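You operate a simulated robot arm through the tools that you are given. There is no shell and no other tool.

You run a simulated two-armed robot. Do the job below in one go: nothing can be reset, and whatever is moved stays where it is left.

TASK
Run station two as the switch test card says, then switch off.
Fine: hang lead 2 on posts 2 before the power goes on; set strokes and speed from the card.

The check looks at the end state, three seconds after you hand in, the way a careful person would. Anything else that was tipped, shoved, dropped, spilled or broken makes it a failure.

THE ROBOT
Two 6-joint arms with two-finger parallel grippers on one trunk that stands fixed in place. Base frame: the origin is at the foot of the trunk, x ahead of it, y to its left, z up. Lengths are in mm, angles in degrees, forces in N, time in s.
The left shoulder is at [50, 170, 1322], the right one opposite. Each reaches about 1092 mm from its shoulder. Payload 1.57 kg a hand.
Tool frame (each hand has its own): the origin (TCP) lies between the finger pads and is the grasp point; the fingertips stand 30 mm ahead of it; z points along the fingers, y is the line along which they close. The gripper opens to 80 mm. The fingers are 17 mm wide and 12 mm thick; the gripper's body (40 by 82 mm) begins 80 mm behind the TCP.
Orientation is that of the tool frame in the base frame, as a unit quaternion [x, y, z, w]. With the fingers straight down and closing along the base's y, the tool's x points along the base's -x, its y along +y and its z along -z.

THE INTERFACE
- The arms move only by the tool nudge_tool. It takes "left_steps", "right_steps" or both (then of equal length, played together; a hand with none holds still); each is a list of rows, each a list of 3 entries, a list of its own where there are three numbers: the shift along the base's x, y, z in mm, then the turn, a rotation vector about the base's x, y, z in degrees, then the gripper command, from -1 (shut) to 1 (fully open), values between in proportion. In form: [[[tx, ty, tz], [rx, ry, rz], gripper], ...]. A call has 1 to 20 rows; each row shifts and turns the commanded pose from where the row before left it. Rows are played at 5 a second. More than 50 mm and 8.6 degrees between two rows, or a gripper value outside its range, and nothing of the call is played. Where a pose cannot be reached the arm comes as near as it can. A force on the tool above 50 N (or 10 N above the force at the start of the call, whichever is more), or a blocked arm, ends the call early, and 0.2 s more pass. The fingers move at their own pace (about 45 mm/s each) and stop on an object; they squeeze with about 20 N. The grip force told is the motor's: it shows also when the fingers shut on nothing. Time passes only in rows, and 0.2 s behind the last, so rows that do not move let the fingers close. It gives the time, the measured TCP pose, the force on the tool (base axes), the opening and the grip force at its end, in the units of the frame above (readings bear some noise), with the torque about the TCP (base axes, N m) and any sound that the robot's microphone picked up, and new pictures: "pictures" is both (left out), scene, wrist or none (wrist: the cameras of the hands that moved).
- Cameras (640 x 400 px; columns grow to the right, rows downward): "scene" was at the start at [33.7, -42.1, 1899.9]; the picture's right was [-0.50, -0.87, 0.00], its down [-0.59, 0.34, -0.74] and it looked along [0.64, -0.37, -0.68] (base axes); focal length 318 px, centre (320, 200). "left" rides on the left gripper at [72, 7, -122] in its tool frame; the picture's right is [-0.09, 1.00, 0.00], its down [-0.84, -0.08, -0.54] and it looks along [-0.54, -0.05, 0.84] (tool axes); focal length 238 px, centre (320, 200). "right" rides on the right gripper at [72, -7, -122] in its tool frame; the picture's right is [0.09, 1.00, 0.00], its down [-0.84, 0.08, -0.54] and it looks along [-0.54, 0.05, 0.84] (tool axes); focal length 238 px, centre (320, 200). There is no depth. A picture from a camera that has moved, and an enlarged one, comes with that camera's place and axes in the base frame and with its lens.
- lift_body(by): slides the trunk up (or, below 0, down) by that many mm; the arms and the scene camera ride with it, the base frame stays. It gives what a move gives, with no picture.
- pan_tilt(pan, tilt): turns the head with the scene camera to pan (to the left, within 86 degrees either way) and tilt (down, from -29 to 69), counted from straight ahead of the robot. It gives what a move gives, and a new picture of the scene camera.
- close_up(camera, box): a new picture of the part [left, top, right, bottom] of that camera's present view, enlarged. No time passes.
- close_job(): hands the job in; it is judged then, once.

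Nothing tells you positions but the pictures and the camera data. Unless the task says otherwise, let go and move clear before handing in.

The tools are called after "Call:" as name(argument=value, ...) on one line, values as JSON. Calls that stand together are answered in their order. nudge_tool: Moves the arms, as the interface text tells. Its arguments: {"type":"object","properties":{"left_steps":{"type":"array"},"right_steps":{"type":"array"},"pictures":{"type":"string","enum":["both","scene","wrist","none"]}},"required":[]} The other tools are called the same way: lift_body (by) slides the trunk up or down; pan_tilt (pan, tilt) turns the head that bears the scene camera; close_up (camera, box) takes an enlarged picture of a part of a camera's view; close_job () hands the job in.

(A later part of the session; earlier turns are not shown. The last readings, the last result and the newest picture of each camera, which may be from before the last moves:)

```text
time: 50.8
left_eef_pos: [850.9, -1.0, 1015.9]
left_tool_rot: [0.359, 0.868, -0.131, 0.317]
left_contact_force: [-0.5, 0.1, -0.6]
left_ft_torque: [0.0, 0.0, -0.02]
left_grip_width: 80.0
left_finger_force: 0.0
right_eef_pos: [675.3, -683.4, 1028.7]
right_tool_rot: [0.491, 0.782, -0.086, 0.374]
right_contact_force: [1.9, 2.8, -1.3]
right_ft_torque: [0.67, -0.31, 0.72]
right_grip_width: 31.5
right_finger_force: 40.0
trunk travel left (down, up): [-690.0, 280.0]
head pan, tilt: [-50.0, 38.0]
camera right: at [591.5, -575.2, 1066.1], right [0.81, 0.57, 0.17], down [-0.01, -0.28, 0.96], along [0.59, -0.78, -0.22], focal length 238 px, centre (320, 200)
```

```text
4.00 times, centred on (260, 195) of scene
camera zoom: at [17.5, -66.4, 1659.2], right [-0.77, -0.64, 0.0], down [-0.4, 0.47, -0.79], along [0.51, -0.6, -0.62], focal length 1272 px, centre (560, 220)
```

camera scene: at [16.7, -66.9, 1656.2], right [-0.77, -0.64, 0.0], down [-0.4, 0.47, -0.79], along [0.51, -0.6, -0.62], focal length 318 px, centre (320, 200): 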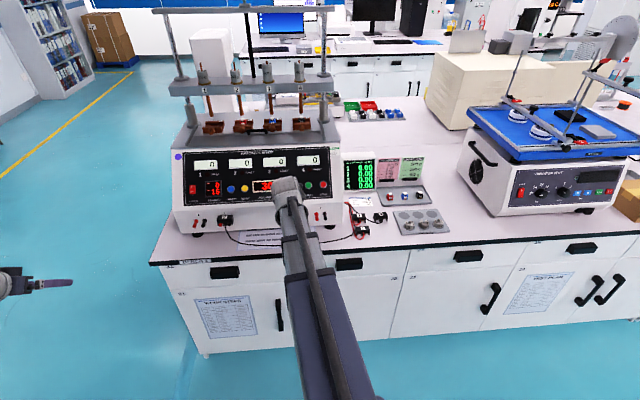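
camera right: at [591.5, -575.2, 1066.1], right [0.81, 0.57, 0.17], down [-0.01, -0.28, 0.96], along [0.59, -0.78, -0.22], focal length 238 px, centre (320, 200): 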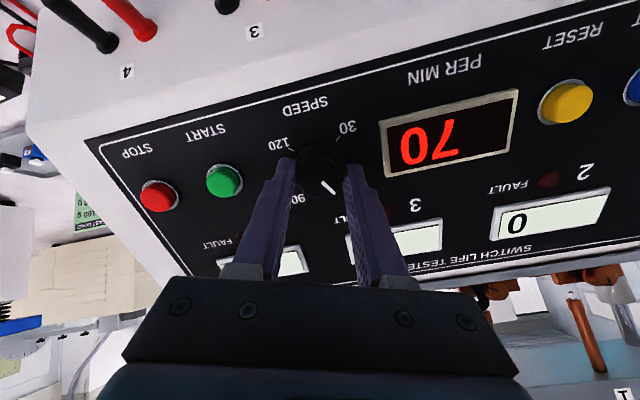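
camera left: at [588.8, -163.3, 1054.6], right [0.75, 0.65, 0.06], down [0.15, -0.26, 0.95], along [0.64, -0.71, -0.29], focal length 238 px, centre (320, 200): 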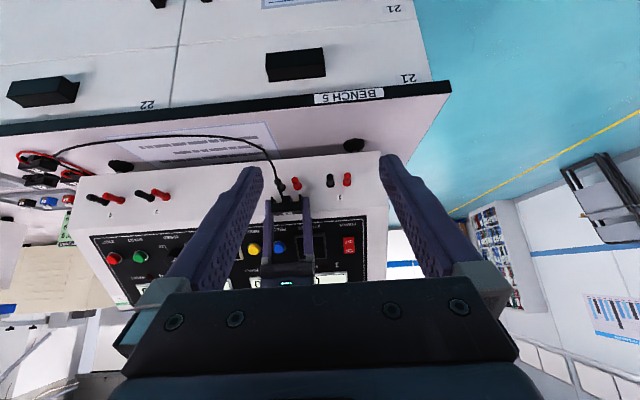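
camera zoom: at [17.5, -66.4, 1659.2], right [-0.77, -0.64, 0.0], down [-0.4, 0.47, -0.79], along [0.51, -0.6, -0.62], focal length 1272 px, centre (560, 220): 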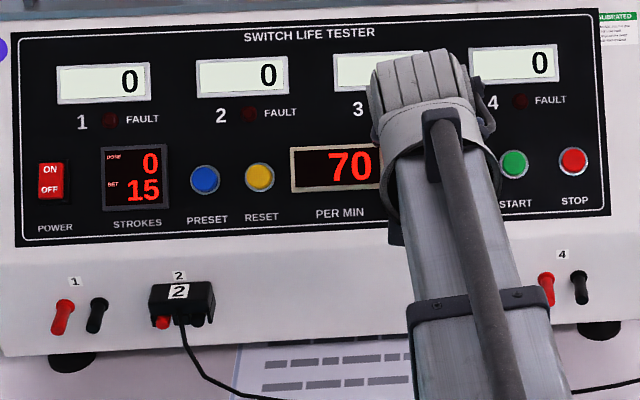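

PER MIN reads 70. I'll continue about 56° more and check.

Call:
nudge_tool(right_steps=[[[0, 0, 0], [4, -4, -5.66], -0.4], [[0, 0, 0], [4, -4, -5.66], -0.4], [[0, 0, 0], [4, -4, -5.66], -0.4], [[0, 0, 0], [4, -4, -5.66], -0.4], [[0, 0, 0], [4, -4, -5.66], -0.4], [[0, 0, 0], [4, -4, -5.66], -0.4], [[0, 0, 0], [4, -4, -5.66], -0.4]], pictures="wrist")

Call:
close_up(camera="right", box=[240, 110, 400, 210])

Call:
close_up(camera="scene", box=[180, 145, 340, 245])

```text
time: 52.4
left_eef_pos: [850.4, -2.0, 1016.5]
left_tool_rot: [0.359, 0.868, -0.131, 0.317]
left_contact_force: [-0.3, -0.5, 0.5]
left_ft_torque: [-0.03, -0.03, 0.01]
left_grip_width: 80.0
left_finger_force: 0.1
right_eef_pos: [675.9, -683.6, 1030.4]
right_tool_rot: [0.801, 0.46, 0.1, 0.371]
right_contact_force: [7.5, -2.9, 5.0]
right_ft_torque: [0.05, -1.01, 0.8]
right_grip_width: 32.0
right_finger_force: 40.2
trunk travel left (down, up): [-690.0, 280.0]
head pan, tilt: [-50.0, 38.0]
camera right: at [649.9, -561.9, 1098.0], right [0.71, -0.23, 0.67], down [-0.69, -0.43, 0.59], along [0.15, -0.87, -0.46], focal length 238 px, centre (320, 200)
```

right: 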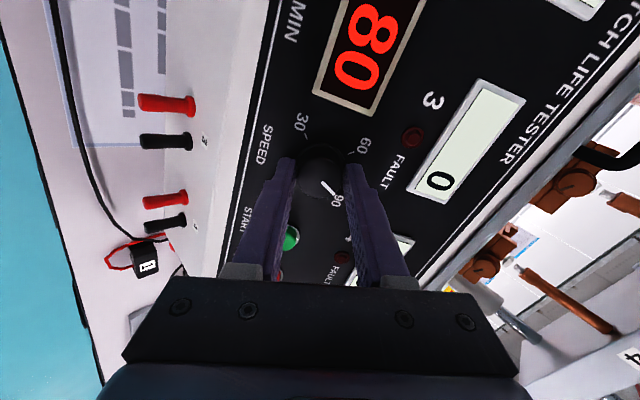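

```text
4.00 times, centred on (320, 160) of right
camera zoom: at [649.9, -561.9, 1098.0], right [0.71, -0.23, 0.67], down [-0.69, -0.43, 0.59], along [0.15, -0.87, -0.46], focal length 953 px, centre (320, 360)
```

zoom: 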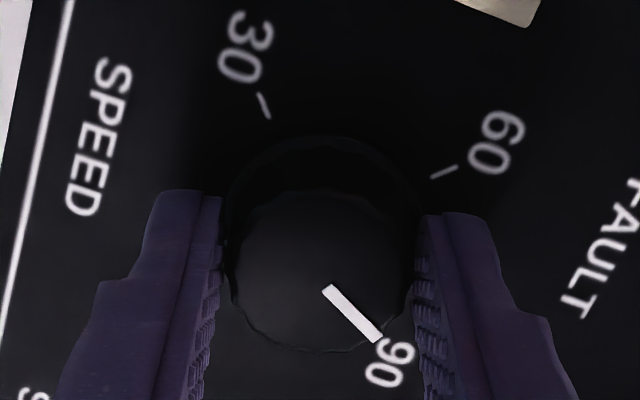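

```text
4.00 times, centred on (260, 195) of scene
camera zoom: at [17.6, -66.5, 1659.2], right [-0.77, -0.64, 0.0], down [-0.4, 0.47, -0.79], along [0.51, -0.6, -0.62], focal length 1272 px, centre (560, 220)
```

zoom: 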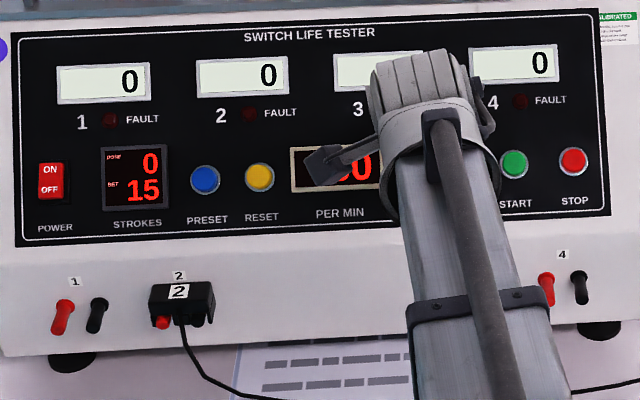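

PER MIN reads 80 after 160°. I'll turn about 18° more to centre it on 90.

Call:
nudge_tool(right_steps=[[[0, 0, 0], [3, -3, -4.24], -0.4], [[0, 0, 0], [3, -3, -4.24], -0.4], [[0, 0, 0], [3, -3, -4.24], -0.4], [[0, 0, 0], [0, 0, 0], -0.4]], pictures="wrist")

Call:
close_up(camera="right", box=[240, 110, 400, 210])

```text
time: 53.4
left_eef_pos: [851.1, -1.3, 1016.5]
left_tool_rot: [0.36, 0.867, -0.132, 0.318]
left_contact_force: [0.3, -0.7, 0.3]
left_ft_torque: [-0.04, 0.01, -0.02]
left_grip_width: 79.7
left_finger_force: 0.2
right_eef_pos: [675.9, -683.5, 1029.3]
right_tool_rot: [0.862, 0.331, 0.155, 0.351]
right_contact_force: [9.0, -6.9, 10.3]
right_ft_torque: [-0.52, -0.81, 0.26]
right_grip_width: 31.8
right_finger_force: 40.5
trunk travel left (down, up): [-690.0, 280.0]
head pan, tilt: [-50.0, 38.0]
camera right: at [664.1, -569.8, 1113.7], right [0.53, -0.47, 0.71], down [-0.85, -0.34, 0.41], along [0.05, -0.82, -0.58], focal length 238 px, centre (320, 200)
```

right: 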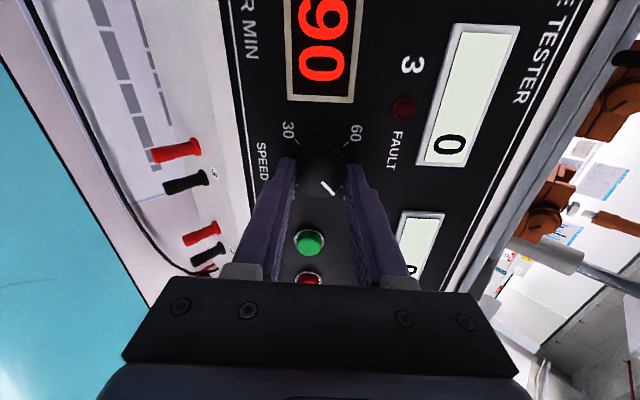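

```text
4.00 times, centred on (320, 160) of right
camera zoom: at [664.1, -569.8, 1113.7], right [0.53, -0.47, 0.71], down [-0.85, -0.34, 0.41], along [0.05, -0.82, -0.58], focal length 953 px, centre (320, 360)
```

zoom: 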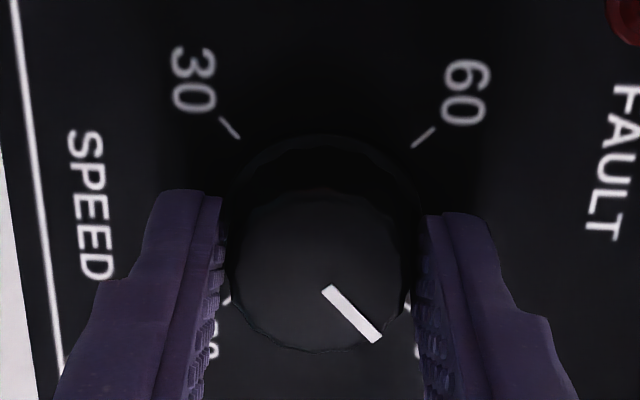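

PER MIN reads 90. I'll release the knob and check that it stays.

Call:
nudge_tool(right_steps=[[[0, 0, 0], [0, 0, 0], 0.0], [[0, 0, 0], [0, 0, 0], 0.15], [[0, 0, 0], [0, 0, 0], 0.15]], pictures="wrist")

Call:
close_up(camera="right", box=[240, 110, 400, 210])

```text
time: 54.2
left_eef_pos: [850.6, -2.5, 1016.1]
left_tool_rot: [0.36, 0.868, -0.132, 0.316]
left_contact_force: [-0.4, 0.7, 0.5]
left_ft_torque: [-0.03, 0.02, 0.01]
left_grip_width: 80.0
left_finger_force: 0.1
right_eef_pos: [675.9, -682.3, 1029.8]
right_tool_rot: [0.863, 0.33, 0.155, 0.349]
right_contact_force: [-0.2, 1.2, 0.1]
right_ft_torque: [0.02, 0.0, 0.04]
right_grip_width: 46.0
right_finger_force: 0.1
trunk travel left (down, up): [-690.0, 280.0]
head pan, tilt: [-50.0, 38.0]
camera right: at [663.7, -569.3, 1113.4], right [0.53, -0.47, 0.71], down [-0.85, -0.34, 0.41], along [0.05, -0.81, -0.58], focal length 238 px, centre (320, 200)
```

right: 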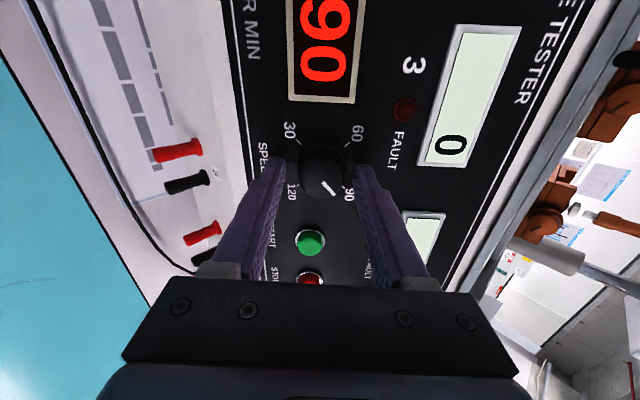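

```text
4.00 times, centred on (320, 160) of right
camera zoom: at [663.7, -569.3, 1113.4], right [0.53, -0.47, 0.71], down [-0.85, -0.34, 0.41], along [0.05, -0.81, -0.58], focal length 953 px, centre (320, 360)
```

zoom: 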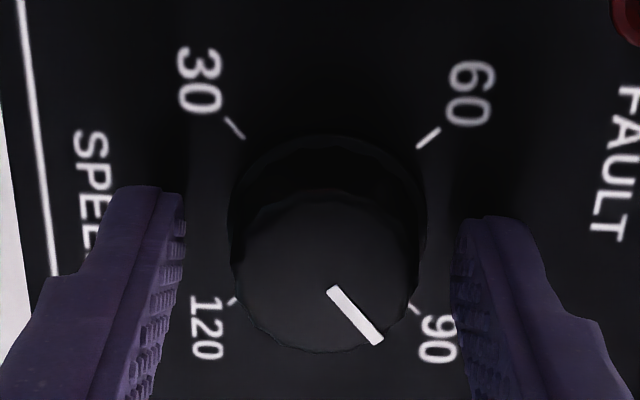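

The knob holds at 90 and the fingers are free. I'll roll the hand back to level around the knob, then withdraw straight out.

Call:
nudge_tool(right_steps=[[[0, 0, 0], [-4.225, 4.225, 5.975], 0.15], [[0, 0, 0], [-4.225, 4.225, 5.975], 0.15], [[0, 0, 0], [-4.225, 4.225, 5.975], 0.15], [[0, 0, 0], [-4.225, 4.225, 5.975], 0.15], [[0, 0, 0], [-4.225, 4.225, 5.975], 0.15], [[0, 0, 0], [-4.225, 4.225, 5.975], 0.15], [[0, 0, 0], [-4.225, 4.225, 5.975], 0.15], [[0, 0, 0], [-4.225, 4.225, 5.975], 0.15], [[0, 0, 0], [-4.225, 4.225, 5.975], 0.15], [[0, 0, 0], [-4.225, 4.225, 5.975], 0.15], [[0, 0, 0], [-4.225, 4.225, 5.975], 0.15]], pictures="wrist")

Call:
close_up(camera="right", box=[240, 110, 400, 210])

```text
time: 56.6
left_eef_pos: [850.4, -2.7, 1017.1]
left_tool_rot: [0.36, 0.867, -0.132, 0.318]
left_contact_force: [-0.3, 0.3, 0.4]
left_ft_torque: [0.01, -0.01, 0.02]
left_grip_width: 80.0
left_finger_force: 0.1
right_eef_pos: [675.7, -680.8, 1028.9]
right_tool_rot: [0.354, 0.853, -0.147, 0.355]
right_contact_force: [-0.3, 0.3, -0.1]
right_ft_torque: [-0.01, 0.0, 0.01]
right_grip_width: 45.8
right_finger_force: 0.0
trunk travel left (down, up): [-690.0, 280.0]
head pan, tilt: [-50.0, 38.0]
camera right: at [573.7, -590.2, 1064.8], right [0.66, 0.75, -0.07], down [0.2, -0.09, 0.98], along [0.73, -0.66, -0.21], focal length 238 px, centre (320, 200)
```

right: 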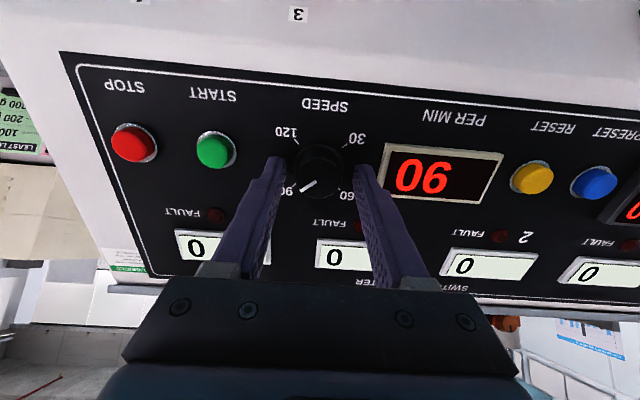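

```text
4.00 times, centred on (320, 160) of right
camera zoom: at [573.7, -590.2, 1064.8], right [0.66, 0.75, -0.07], down [0.2, -0.09, 0.98], along [0.73, -0.66, -0.21], focal length 953 px, centre (320, 360)
```

zoom: 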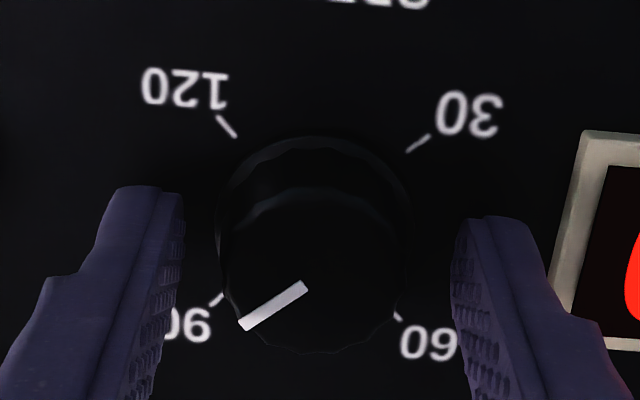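

PER MIN holds at 90 and the pointer is on the 90 mark. I'll withdraw, shut the jaws and move in front of START.

Call:
nudge_tool(right_steps=[[[-20, 20, 0], [0, 0, 0], 0.15], [[-20, 20, 0], [0, 0, 0], 0.15], [[-25.5, -25.5, 0], [0, 0, 0], -0.5], [[-25.5, -25.5, 0], [0, 0, 0], -1], [[0, 0, 0], [0, 0, 0], -1]], pictures="wrist")

Call:
close_up(camera="right", box=[240, 110, 400, 210])

Call:
close_up(camera="scene", box=[180, 145, 340, 245])

```text
time: 57.8
left_eef_pos: [850.6, -2.3, 1016.7]
left_tool_rot: [0.359, 0.868, -0.131, 0.317]
left_contact_force: [0.1, -0.6, -0.1]
left_ft_torque: [-0.02, 0.01, 0.02]
left_grip_width: 79.6
left_finger_force: 0.0
right_eef_pos: [584.5, -693.7, 1030.1]
right_tool_rot: [0.354, 0.853, -0.146, 0.355]
right_contact_force: [0.5, 0.1, -0.6]
right_ft_torque: [-0.02, 0.01, -0.01]
right_grip_width: 0.0
right_finger_force: 11.8
trunk travel left (down, up): [-690.0, 280.0]
head pan, tilt: [-50.0, 38.0]
camera right: at [481.7, -602.5, 1064.8], right [0.66, 0.75, -0.06], down [0.2, -0.09, 0.98], along [0.72, -0.66, -0.21], focal length 238 px, centre (320, 200)
```

right: 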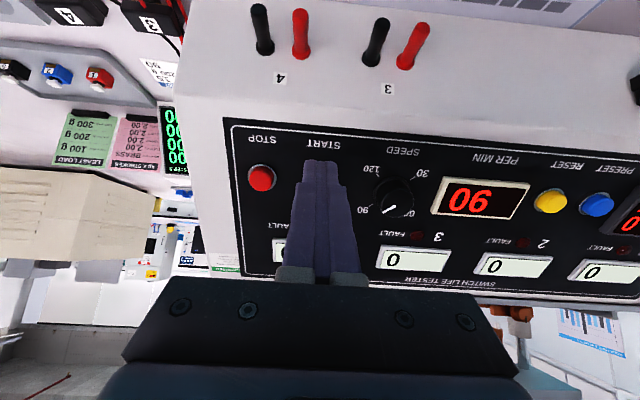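

```text
4.00 times, centred on (320, 160) of right
camera zoom: at [481.7, -602.5, 1064.8], right [0.66, 0.75, -0.06], down [0.2, -0.09, 0.98], along [0.72, -0.66, -0.21], focal length 953 px, centre (320, 360)
```

zoom: 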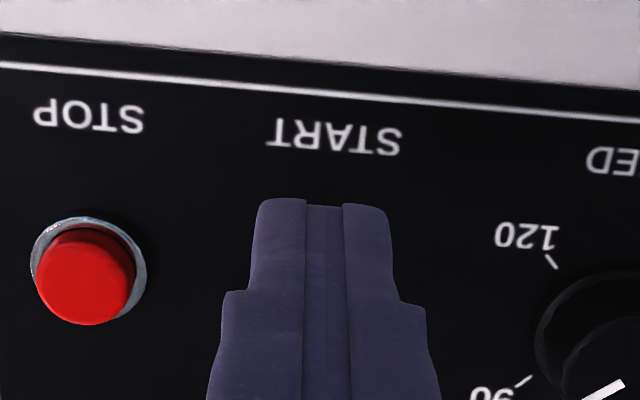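

```text
4.00 times, centred on (260, 195) of scene
camera zoom: at [17.3, -66.5, 1659.2], right [-0.77, -0.64, 0.0], down [-0.4, 0.47, -0.79], along [0.51, -0.6, -0.62], focal length 1272 px, centre (560, 220)
```

zoom: 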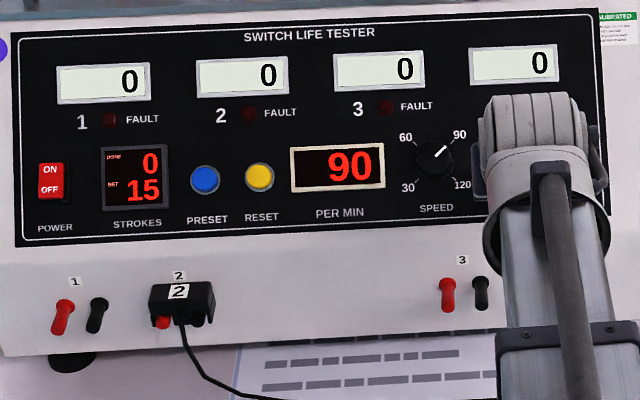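

All settings are as the card says: SET 15, PER MIN 90, lead 2 on posts 2, 200 g on station 2. I'll drop 3 mm to the button's height and press START.

Call:
lift_body(by=-3)

```text
time: 58.3
left_eef_pos: [850.7, -1.9, 1013.4]
left_tool_rot: [0.359, 0.868, -0.132, 0.317]
left_contact_force: [0.0, 0.7, 0.2]
left_ft_torque: [0.01, 0.01, 0.01]
left_grip_width: 80.0
left_finger_force: 0.0
right_eef_pos: [583.3, -694.6, 1027.2]
right_tool_rot: [0.355, 0.852, -0.147, 0.355]
right_contact_force: [0.4, -0.1, -0.4]
right_ft_torque: [-0.02, -0.02, -0.02]
right_grip_width: 0.0
right_finger_force: 20.5
trunk travel left (down, up): [-687.0, 283.0]
head pan, tilt: [-50.0, 38.0]
```

Call:
nudge_tool(right_steps=[[[16.5, -14, 0], [0, 0, 0], -1], [[14, -14, 0], [0, 0, 0], -1]], pictures="wrist")

Call:
close_up(camera="right", box=[240, 110, 400, 210])

```text
time: 58.9
left_eef_pos: [850.5, -1.6, 1015.2]
left_tool_rot: [0.359, 0.868, -0.131, 0.318]
left_contact_force: [-0.5, -0.3, 0.4]
left_ft_torque: [0.03, -0.01, 0.0]
left_grip_width: 80.3
left_finger_force: 0.1
right_eef_pos: [616.0, -724.3, 1026.2]
right_tool_rot: [0.355, 0.853, -0.146, 0.354]
right_contact_force: [-0.1, 1.4, -0.1]
right_ft_torque: [0.02, 0.0, -0.02]
right_grip_width: 0.1
right_finger_force: 20.0
trunk travel left (down, up): [-687.0, 283.0]
head pan, tilt: [-50.0, 38.0]
camera right: at [513.4, -633.1, 1061.7], right [0.66, 0.75, -0.06], down [0.2, -0.09, 0.98], along [0.72, -0.66, -0.21], focal length 238 px, centre (320, 200)
```

right: 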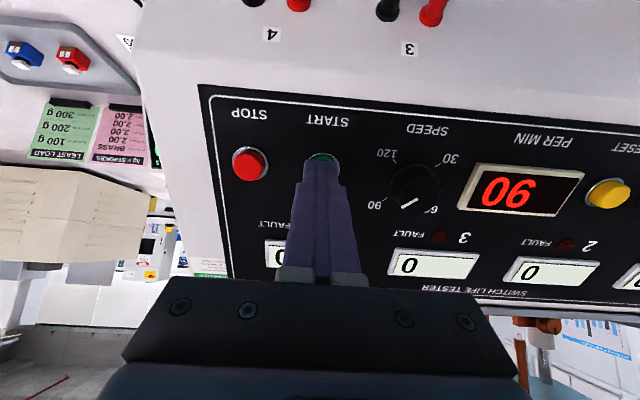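

```text
4.00 times, centred on (320, 160) of right
camera zoom: at [513.4, -633.1, 1061.7], right [0.66, 0.75, -0.06], down [0.2, -0.09, 0.98], along [0.72, -0.66, -0.21], focal length 953 px, centre (320, 360)
```

zoom: 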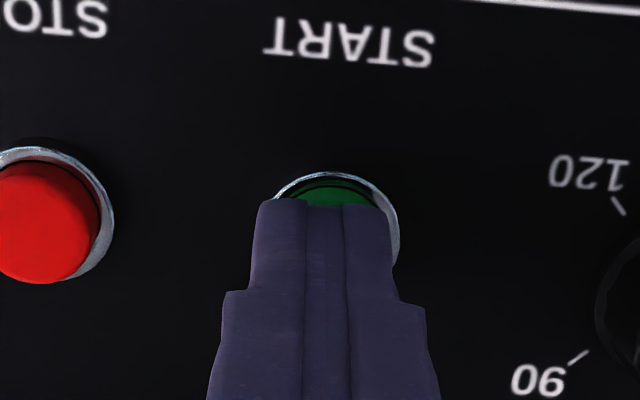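

Call:
nudge_tool(right_steps=[[[2.7, -1.3, 0], [0, 0, 0], -1], [[2, -2, 0], [0, 0, 0], -1], [[2, -2, 0], [0, 0, 0], -1]], pictures="wrist")

Call:
close_up(camera="scene", box=[160, 60, 350, 180])

```text
time: 59.7
left_eef_pos: [849.2, -2.7, 1014.1]
left_tool_rot: [0.359, 0.868, -0.13, 0.318]
left_contact_force: [0.0, 0.2, 0.2]
left_ft_torque: [-0.03, 0.0, -0.01]
left_grip_width: 80.3
left_finger_force: 0.0
right_eef_pos: [620.8, -729.0, 1026.6]
right_tool_rot: [0.355, 0.852, -0.146, 0.355]
right_contact_force: [-1.8, 1.9, 0.8]
right_ft_torque: [-0.01, -0.01, -0.03]
right_grip_width: 0.1
right_finger_force: 19.6
trunk travel left (down, up): [-687.0, 283.0]
head pan, tilt: [-50.0, 38.0]
heard: click
camera right: at [518.5, -636.3, 1062.1], right [0.66, 0.75, -0.06], down [0.2, -0.09, 0.98], along [0.72, -0.66, -0.21], focal length 238 px, centre (320, 200)
```

right: 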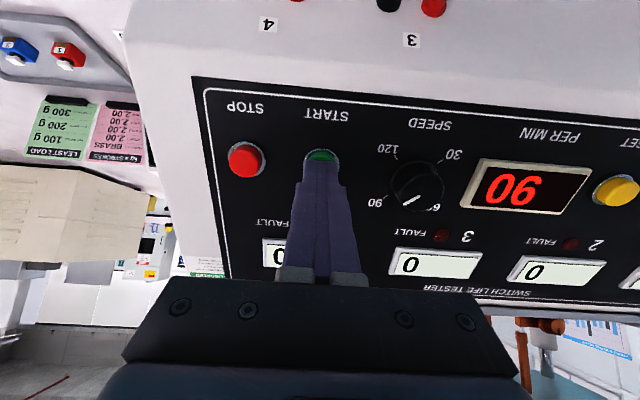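

```text
3.33 times, centred on (255, 120) of scene
camera zoom: at [16.8, -66.3, 1656.2], right [-0.77, -0.64, 0.0], down [-0.4, 0.47, -0.79], along [0.51, -0.6, -0.62], focal length 1060 px, centre (537, 467)
```

zoom: 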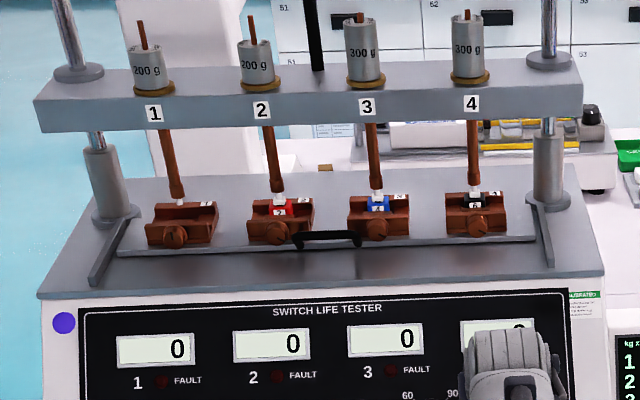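

A click was heard from START. I'll release the button, back away and watch the counter.

Call:
nudge_tool(right_steps=[[[-15, 15, 0], [0, 0, 0], -1], [[-20, 20, 0], [0, 0, 0], -1], [[0, 0, 0], [0, 0, 0], -1]], pictures="scene")

Call:
close_up(camera="scene", box=[170, 100, 330, 200])

```text
time: 60.5
left_eef_pos: [850.2, -2.1, 1013.2]
left_tool_rot: [0.359, 0.868, -0.131, 0.317]
left_contact_force: [-0.1, 0.5, -0.8]
left_ft_torque: [0.02, 0.01, 0.0]
left_grip_width: 80.0
left_finger_force: 0.0
right_eef_pos: [586.6, -694.1, 1025.8]
right_tool_rot: [0.356, 0.853, -0.146, 0.354]
right_contact_force: [1.0, 0.8, 0.1]
right_ft_torque: [-0.01, -0.04, -0.02]
right_grip_width: 0.1
right_finger_force: 20.0
trunk travel left (down, up): [-687.0, 283.0]
head pan, tilt: [-50.0, 38.0]
camera scene: at [17.3, -66.8, 1656.1], right [-0.77, -0.64, 0.0], down [-0.4, 0.47, -0.79], along [0.51, -0.6, -0.62], focal length 318 px, centre (320, 200)
```

scene: 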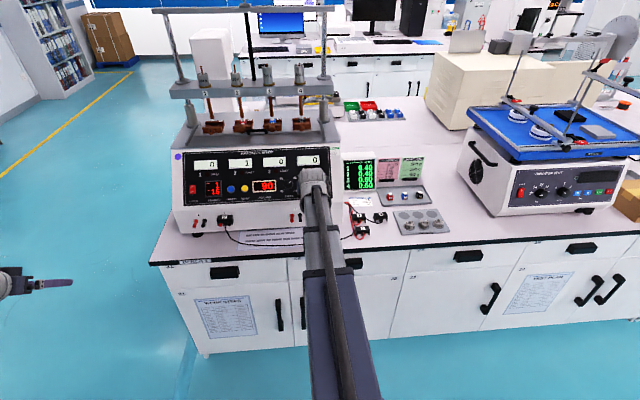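

```text
4.00 times, centred on (250, 150) of scene
camera zoom: at [17.3, -66.8, 1656.1], right [-0.77, -0.64, 0.0], down [-0.4, 0.47, -0.79], along [0.51, -0.6, -0.62], focal length 1272 px, centre (600, 400)
```

zoom: 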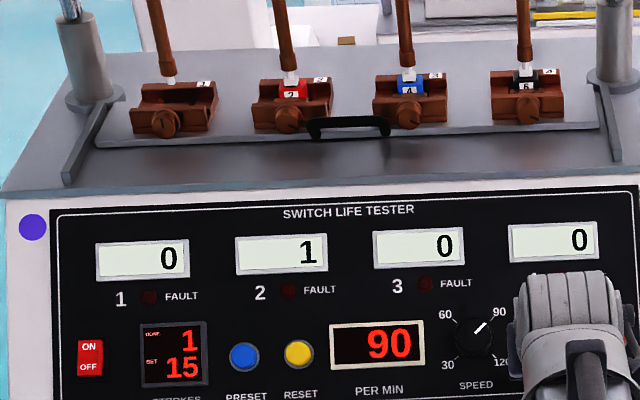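

The run is going: station 2 counts, DONE 1 of 15. While it runs I'll move the closed hand back in front of the power switch, well clear of the panel.

Call:
nudge_tool(right_steps=[[[-10, 10, 0], [0, 0, 0], -1], [[31.6, 31.6, 0], [0, 0, 0], -1], [[31.6, 31.6, 0], [0, 0, 0], -1], [[31.6, 31.6, 0], [0, 0, 0], -1], [[31.6, 31.6, 0], [0, 0, 0], -1], [[31.6, 31.6, 0], [0, 0, 0], -1], [[31.6, 31.6, 0], [0, 0, 0], -1], [[31.6, 31.6, 0], [0, 0, 0], -1], [[31.6, 31.6, 0], [0, 0, 0], -1], [[31.6, 31.6, 0], [0, 0, 0], -1]], pictures="both")

Call:
close_up(camera="scene", box=[170, 100, 330, 200])

Call:
close_up(camera="right", box=[240, 110, 400, 210])

```text
time: 62.7
left_eef_pos: [851.8, -1.7, 1013.1]
left_tool_rot: [0.36, 0.867, -0.133, 0.318]
left_contact_force: [1.1, 0.0, -0.5]
left_ft_torque: [0.0, -0.02, -0.02]
left_grip_width: 79.8
left_finger_force: 0.0
right_eef_pos: [861.4, -399.3, 1026.7]
right_tool_rot: [0.355, 0.852, -0.147, 0.355]
right_contact_force: [0.1, 0.0, 0.1]
right_ft_torque: [-0.02, 0.0, 0.0]
right_grip_width: 0.0
right_finger_force: 20.0
trunk travel left (down, up): [-687.0, 283.0]
head pan, tilt: [-50.0, 38.0]
camera scene: at [17.7, -66.1, 1656.2], right [-0.77, -0.64, 0.0], down [-0.4, 0.47, -0.79], along [0.51, -0.6, -0.62], focal length 318 px, centre (320, 200)
camera right: at [759.4, -306.8, 1061.6], right [0.66, 0.75, -0.06], down [0.2, -0.09, 0.98], along [0.72, -0.66, -0.21], focal length 238 px, centre (320, 200)
```

scene: 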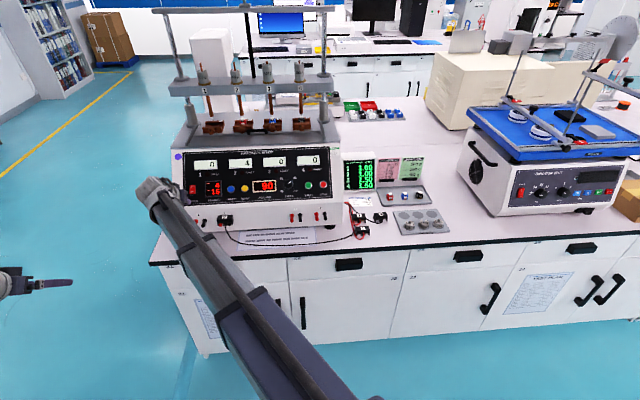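
right: 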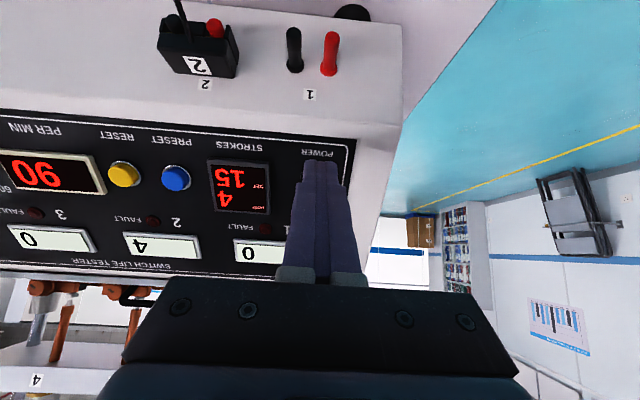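

```text
4.00 times, centred on (250, 150) of scene
camera zoom: at [17.7, -66.1, 1656.2], right [-0.77, -0.64, 0.0], down [-0.4, 0.47, -0.79], along [0.51, -0.6, -0.62], focal length 1272 px, centre (600, 400)
```

zoom: 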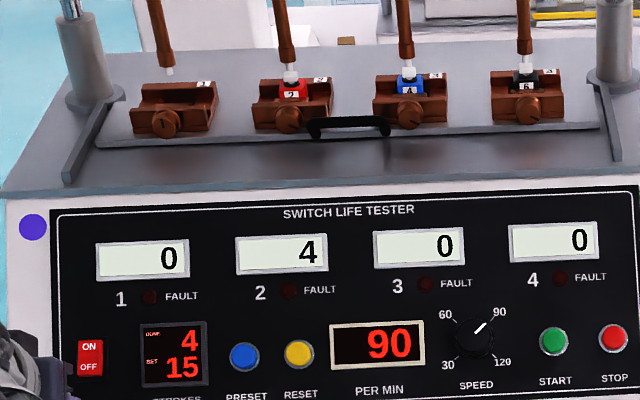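

```text
4.00 times, centred on (320, 160) of right
camera zoom: at [759.4, -306.8, 1061.6], right [0.66, 0.75, -0.06], down [0.2, -0.09, 0.98], along [0.72, -0.66, -0.21], focal length 953 px, centre (320, 360)
```

zoom: 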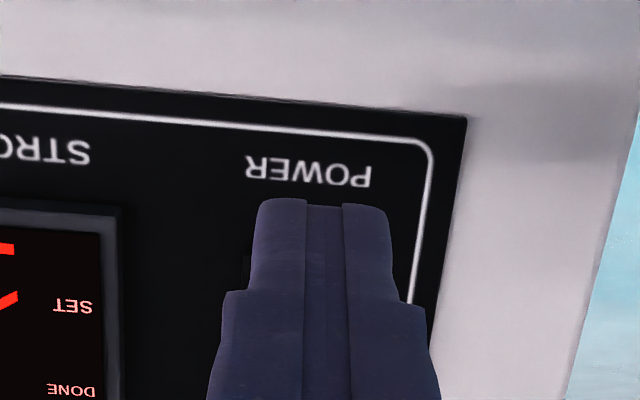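

The count is 4 of 15. I'll use the time to lower 6 mm to the OFF half's height.

Call:
lift_body(by=-6)

Call:
nudge_tool(right_steps=[[[-1.5, -1.5, 0], [0, 0, 0], -1], [[10, -10, 0], [0, 0, 0], -1], [[10, -10, 0], [0, 0, 0], -1], [[0, 0, 0], [0, 0, 0], -1], [[0, 0, 0], [0, 0, 0], -1], [[0, 0, 0], [0, 0, 0], -1], [[0, 0, 0], [0, 0, 0], -1], [[0, 0, 0], [0, 0, 0], -1], [[0, 0, 0], [0, 0, 0], -1], [[0, 0, 0], [0, 0, 0], -1]], pictures="wrist")

Call:
close_up(camera="scene", box=[170, 100, 330, 200])

Call:
close_up(camera="right", box=[240, 110, 400, 210])

```text
time: 63.3
left_eef_pos: [850.5, -2.3, 1008.5]
left_tool_rot: [0.36, 0.867, -0.132, 0.317]
left_contact_force: [0.0, 0.5, -0.5]
left_ft_torque: [0.01, 0.04, -0.01]
left_grip_width: 80.1
left_finger_force: 0.1
right_eef_pos: [860.2, -399.4, 1021.7]
right_tool_rot: [0.354, 0.852, -0.147, 0.356]
right_contact_force: [0.0, 0.5, 0.8]
right_ft_torque: [-0.01, 0.0, 0.02]
right_grip_width: 0.0
right_finger_force: 19.6
trunk travel left (down, up): [-681.0, 289.0]
head pan, tilt: [-50.0, 38.0]
```

```text
time: 65.5
left_eef_pos: [850.8, -2.1, 1007.7]
left_tool_rot: [0.359, 0.867, -0.131, 0.319]
left_contact_force: [0.0, 0.4, 0.8]
left_ft_torque: [0.02, -0.05, 0.03]
left_grip_width: 79.8
left_finger_force: 0.1
right_eef_pos: [880.7, -421.4, 1021.8]
right_tool_rot: [0.355, 0.852, -0.146, 0.355]
right_contact_force: [0.0, -0.6, -0.7]
right_ft_torque: [-0.01, -0.01, 0.02]
right_grip_width: 0.4
right_finger_force: 19.7
trunk travel left (down, up): [-681.0, 289.0]
head pan, tilt: [-50.0, 38.0]
camera right: at [777.5, -328.7, 1055.8], right [0.66, 0.75, -0.06], down [0.2, -0.09, 0.98], along [0.72, -0.66, -0.21], focal length 238 px, centre (320, 200)
```

right: 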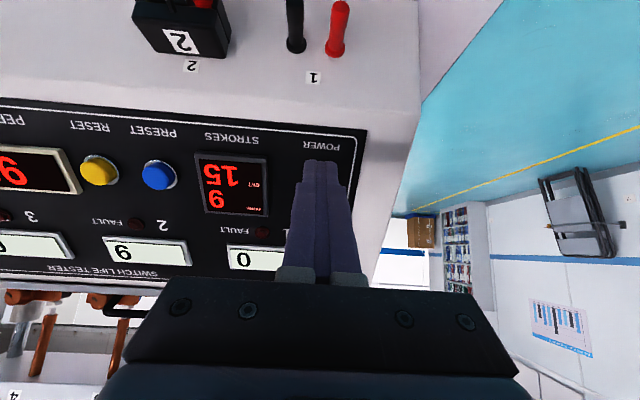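

```text
4.00 times, centred on (250, 150) of scene
camera zoom: at [17.2, -66.6, 1650.2], right [-0.77, -0.64, 0.0], down [-0.4, 0.47, -0.79], along [0.51, -0.6, -0.62], focal length 1272 px, centre (600, 400)
```

zoom: 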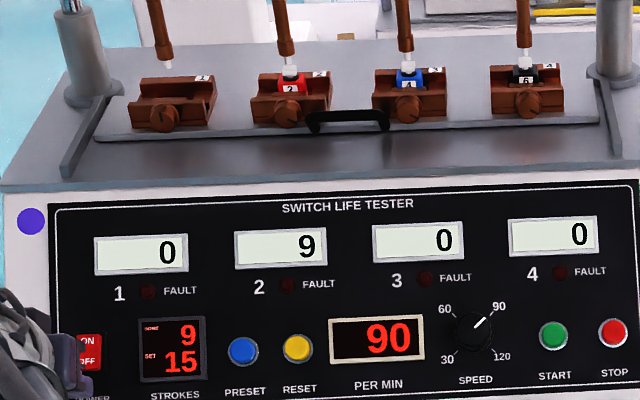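

```text
4.00 times, centred on (320, 160) of right
camera zoom: at [777.5, -328.7, 1055.8], right [0.66, 0.75, -0.06], down [0.2, -0.09, 0.98], along [0.72, -0.66, -0.21], focal length 953 px, centre (320, 360)
```

zoom: 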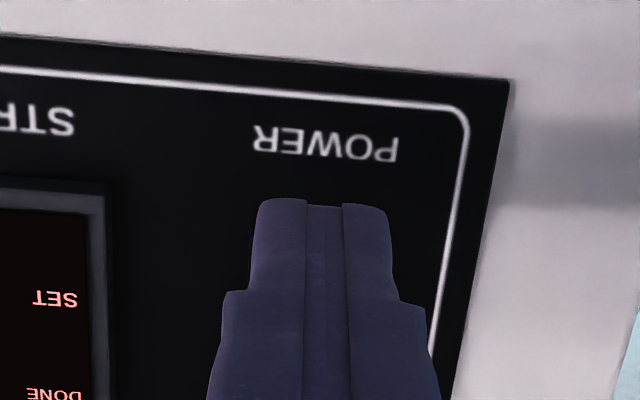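

The count is 9 of 15. I'll wait for the run to finish.

Call:
nudge_tool(right_steps=[[[0, 0, 0], [0, 0, 0], -1], [[0, 0, 0], [0, 0, 0], -1], [[0, 0, 0], [0, 0, 0], -1], [[0, 0, 0], [0, 0, 0], -1], [[0, 0, 0], [0, 0, 0], -1], [[0, 0, 0], [0, 0, 0], -1], [[0, 0, 0], [0, 0, 0], -1], [[0, 0, 0], [0, 0, 0], -1], [[0, 0, 0], [0, 0, 0], -1], [[0, 0, 0], [0, 0, 0], -1], [[0, 0, 0], [0, 0, 0], -1], [[0, 0, 0], [0, 0, 0], -1], [[0, 0, 0], [0, 0, 0], -1], [[0, 0, 0], [0, 0, 0], -1], [[0, 0, 0], [0, 0, 0], -1], [[0, 0, 0], [0, 0, 0], -1], [[0, 0, 0], [0, 0, 0], -1], [[0, 0, 0], [0, 0, 0], -1], [[0, 0, 0], [0, 0, 0], -1], [[0, 0, 0], [0, 0, 0], -1]], pictures="none")

Call:
nudge_tool(right_steps=[[[0, 0, 0], [0, 0, 0], -1], [[0, 0, 0], [0, 0, 0], -1], [[0, 0, 0], [0, 0, 0], -1], [[0, 0, 0], [0, 0, 0], -1], [[0, 0, 0], [0, 0, 0], -1], [[0, 0, 0], [0, 0, 0], -1], [[0, 0, 0], [0, 0, 0], -1], [[0, 0, 0], [0, 0, 0], -1]], pictures="scene")

Call:
close_up(camera="scene", box=[170, 100, 330, 200])

Call:
close_up(camera="scene", box=[330, 145, 430, 207])

```text
time: 69.7
left_eef_pos: [849.9, -1.5, 1007.5]
left_tool_rot: [0.36, 0.867, -0.132, 0.318]
left_contact_force: [-0.1, -0.3, -0.3]
left_ft_torque: [-0.01, -0.01, 0.04]
left_grip_width: 80.0
left_finger_force: 0.0
right_eef_pos: [878.9, -420.8, 1020.6]
right_tool_rot: [0.355, 0.853, -0.146, 0.354]
right_contact_force: [-0.3, -0.2, 1.1]
right_ft_torque: [-0.01, -0.01, 0.0]
right_grip_width: 0.0
right_finger_force: 19.5
trunk travel left (down, up): [-681.0, 289.0]
head pan, tilt: [-50.0, 38.0]
```

```text
time: 71.5
left_eef_pos: [850.9, -2.0, 1007.6]
left_tool_rot: [0.36, 0.867, -0.132, 0.317]
left_contact_force: [0.8, 0.7, 0.0]
left_ft_torque: [-0.01, 0.01, 0.02]
left_grip_width: 80.2
left_finger_force: 0.0
right_eef_pos: [878.6, -421.2, 1021.2]
right_tool_rot: [0.355, 0.853, -0.146, 0.354]
right_contact_force: [0.6, 0.2, -0.6]
right_ft_torque: [-0.01, -0.02, -0.02]
right_grip_width: 0.1
right_finger_force: 20.1
trunk travel left (down, up): [-681.0, 289.0]
head pan, tilt: [-50.0, 38.0]
camera scene: at [17.2, -66.6, 1650.2], right [-0.77, -0.64, 0.0], down [-0.4, 0.47, -0.79], along [0.51, -0.6, -0.62], focal length 318 px, centre (320, 200)
```

scene: 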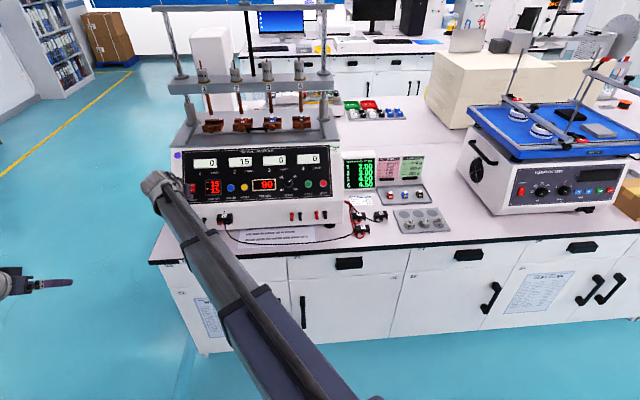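

```text
4.00 times, centred on (250, 150) of scene
camera zoom: at [17.2, -66.6, 1650.2], right [-0.77, -0.64, 0.0], down [-0.4, 0.47, -0.79], along [0.51, -0.6, -0.62], focal length 1272 px, centre (600, 400)
```

zoom: 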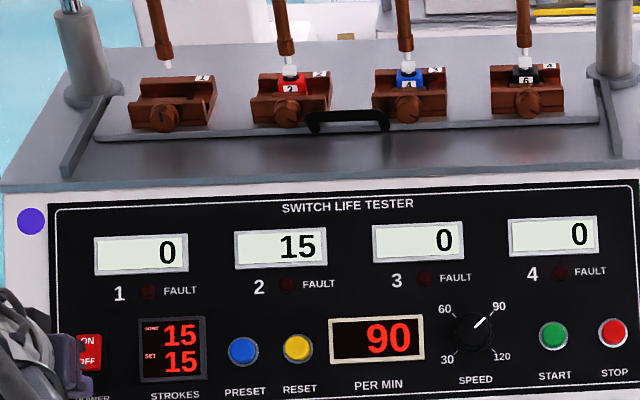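

```text
6.40 times, centred on (380, 176) of scene
camera zoom: at [17.2, -66.6, 1650.2], right [-0.77, -0.64, 0.0], down [-0.4, 0.47, -0.79], along [0.51, -0.6, -0.62], focal length 2035 px, centre (-64, 354)
```

zoom: 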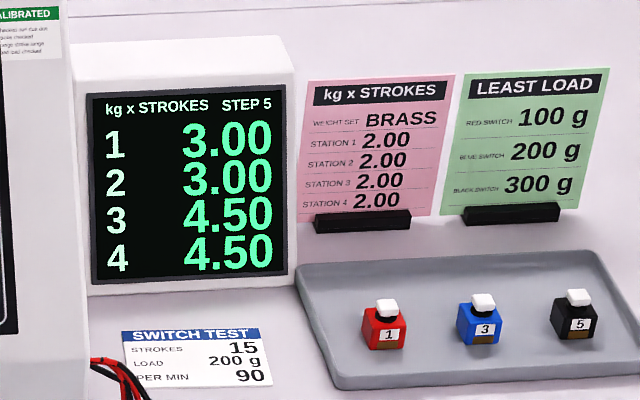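

The run ended by itself: 15 of 15, station 2 shows 15 with no fault, and the monitor gives 3.00 kg × strokes (0.2 kg × 15). Now I'll switch off by pressing the OFF half.

Call:
nudge_tool(right_steps=[[[9, -9, 0], [0, 0, 0], -1], [[7, -7, 0], [0, 0, 0], -1]], pictures="wrist")

Call:
close_up(camera="right", box=[240, 110, 400, 210])

Call:
close_up(camera="scene", box=[160, 150, 260, 212])

```text
time: 72.1
left_eef_pos: [849.9, -1.5, 1007.3]
left_tool_rot: [0.36, 0.867, -0.132, 0.318]
left_contact_force: [-0.4, 0.2, -0.9]
left_ft_torque: [-0.02, 0.01, 0.01]
left_grip_width: 80.2
left_finger_force: 0.2
right_eef_pos: [895.9, -436.1, 1020.2]
right_tool_rot: [0.355, 0.852, -0.147, 0.355]
right_contact_force: [-0.7, 1.8, -0.2]
right_ft_torque: [0.03, 0.03, 0.02]
right_grip_width: 0.0
right_finger_force: 20.1
trunk travel left (down, up): [-681.0, 289.0]
head pan, tilt: [-50.0, 38.0]
camera right: at [793.6, -344.6, 1055.9], right [0.66, 0.75, -0.06], down [0.2, -0.09, 0.98], along [0.73, -0.66, -0.21], focal length 238 px, centre (320, 200)
```

right: 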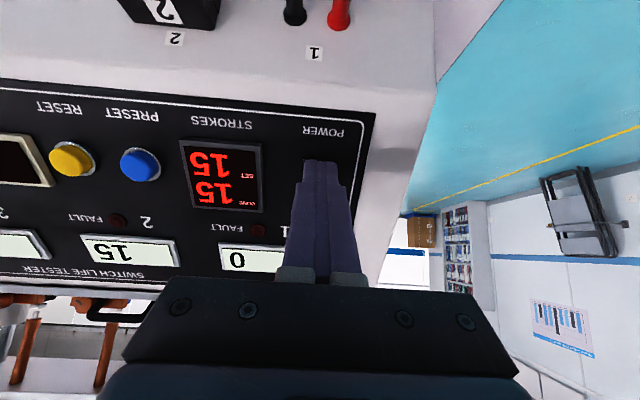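

```text
4.00 times, centred on (320, 160) of right
camera zoom: at [793.6, -344.6, 1055.9], right [0.66, 0.75, -0.06], down [0.2, -0.09, 0.98], along [0.73, -0.66, -0.21], focal length 953 px, centre (320, 360)
```

zoom: 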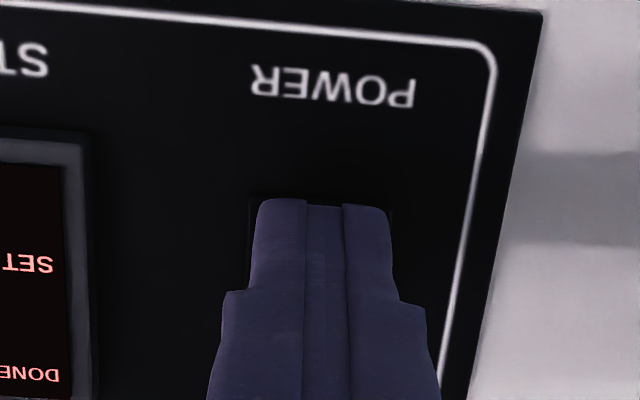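

```text
6.40 times, centred on (210, 181) of scene
camera zoom: at [17.0, -66.3, 1650.2], right [-0.77, -0.64, 0.0], down [-0.4, 0.47, -0.79], along [0.51, -0.6, -0.62], focal length 2035 px, centre (1024, 322)
```

zoom: 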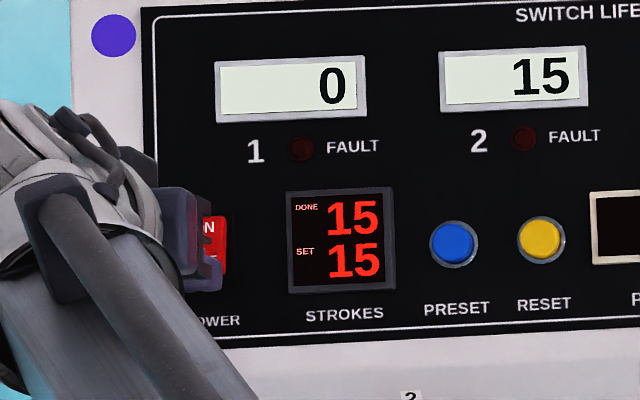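

Call:
nudge_tool(right_steps=[[[2.1, -2.1, 0], [0, 0, 0], -1], [[2.1, -2.1, 0], [0, 0, 0], -1], [[2.1, -2.1, 0], [0, 0, 0], -1]], pictures="wrist")

Call:
close_up(camera="scene", box=[160, 150, 260, 212])

```text
time: 72.9
left_eef_pos: [848.6, -0.6, 1009.5]
left_tool_rot: [0.359, 0.867, -0.132, 0.318]
left_contact_force: [0.0, -0.7, 0.3]
left_ft_torque: [-0.01, 0.04, 0.02]
left_grip_width: 79.8
left_finger_force: 0.1
right_eef_pos: [899.5, -439.9, 1023.4]
right_tool_rot: [0.356, 0.852, -0.147, 0.355]
right_contact_force: [-16.7, 13.7, 3.4]
right_ft_torque: [0.16, 0.21, -0.05]
right_grip_width: 0.0
right_finger_force: 20.0
trunk travel left (down, up): [-681.0, 289.0]
head pan, tilt: [-50.0, 38.0]
camera right: at [796.8, -348.1, 1057.6], right [0.66, 0.75, -0.06], down [0.2, -0.09, 0.98], along [0.72, -0.66, -0.21], focal length 238 px, centre (320, 200)
```

right: 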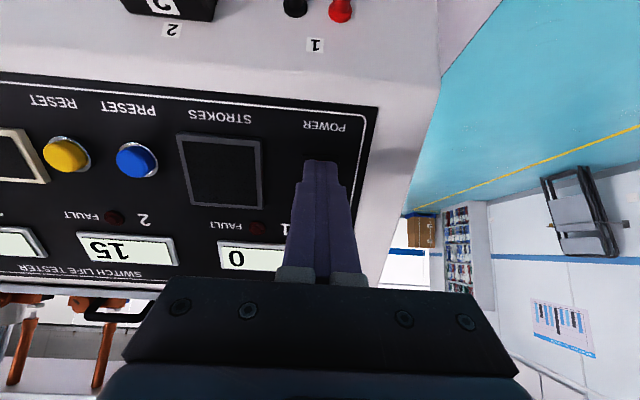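

```text
6.40 times, centred on (210, 181) of scene
camera zoom: at [14.4, -64.3, 1650.3], right [-0.77, -0.64, 0.0], down [-0.39, 0.47, -0.79], along [0.51, -0.6, -0.61], focal length 2035 px, centre (1024, 322)
```

zoom: 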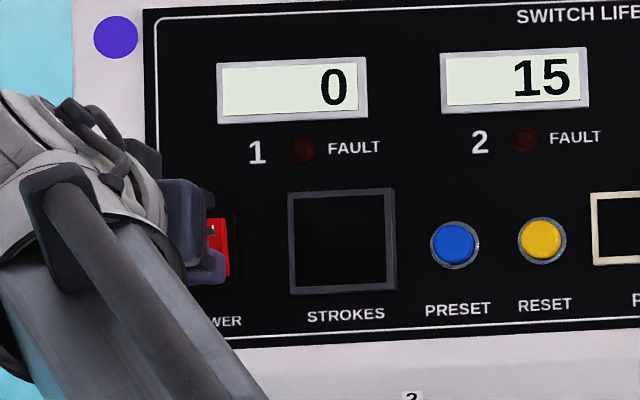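

The displays are dark and the counter keeps 15: the tester is off. I'll withdraw well clear and check the whole bench before handing in.

Call:
nudge_tool(right_steps=[[[-10, 10, 0], [0, 0, 0], -1], [[-30, 30, 0], [0, 0, 0], -1], [[-30, 30, 0], [0, 0, 0], -1], [[-30, 30, 0], [0, 0, 0], -1], [[-30, 30, 0], [0, 0, 0], -1]], pictures="both")

Call:
close_up(camera="scene", box=[160, 130, 340, 242])

Call:
close_up(camera="scene", box=[330, 140, 470, 250])

Call:
close_up(camera="scene", box=[150, 0, 350, 140])

```text
time: 74.1
left_eef_pos: [850.5, -0.8, 1008.4]
left_tool_rot: [0.359, 0.868, -0.131, 0.318]
left_contact_force: [0.1, 0.5, -0.1]
left_ft_torque: [0.01, -0.02, 0.02]
left_grip_width: 80.0
left_finger_force: 0.1
right_eef_pos: [773.4, -313.2, 1020.1]
right_tool_rot: [0.355, 0.852, -0.146, 0.355]
right_contact_force: [-0.1, 0.0, 0.8]
right_ft_torque: [0.0, 0.03, 0.02]
right_grip_width: 0.1
right_finger_force: 19.9
trunk travel left (down, up): [-681.0, 289.0]
head pan, tilt: [-50.0, 38.0]
camera scene: at [16.6, -66.1, 1650.2], right [-0.77, -0.64, 0.0], down [-0.4, 0.47, -0.79], along [0.51, -0.6, -0.62], focal length 318 px, centre (320, 200)
camera right: at [670.2, -220.7, 1056.2], right [0.66, 0.75, -0.06], down [0.2, -0.09, 0.98], along [0.72, -0.66, -0.21], focal length 238 px, centre (320, 200)
```

scene: 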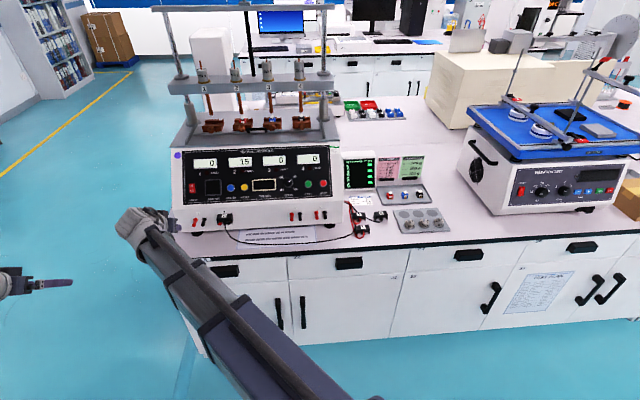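
right: 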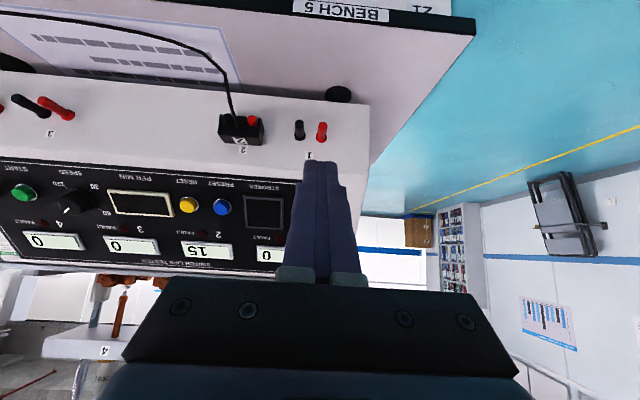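

```text
3.56 times, centred on (250, 186) of scene
camera zoom: at [16.6, -66.1, 1650.2], right [-0.77, -0.64, 0.0], down [-0.4, 0.47, -0.79], along [0.51, -0.6, -0.62], focal length 1130 px, centre (569, 250)
```

zoom: 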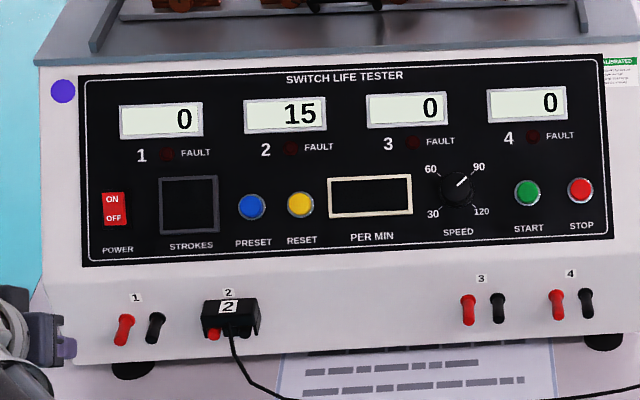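

```text
3.64 times, centred on (400, 195) of scene
camera zoom: at [16.6, -66.1, 1650.2], right [-0.77, -0.64, 0.0], down [-0.4, 0.47, -0.79], along [0.51, -0.6, -0.62], focal length 1156 px, centre (29, 218)
```

zoom: 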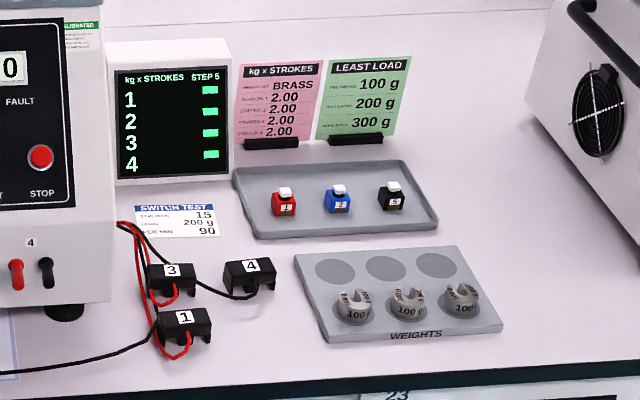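

```text
2.86 times, centred on (250, 70) of scene
camera zoom: at [16.6, -66.1, 1650.2], right [-0.77, -0.64, 0.0], down [-0.4, 0.47, -0.79], along [0.51, -0.6, -0.62], focal length 908 px, centre (520, 571)
```

zoom: 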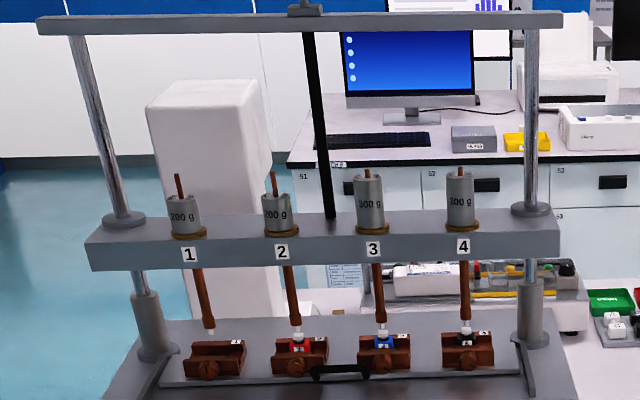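

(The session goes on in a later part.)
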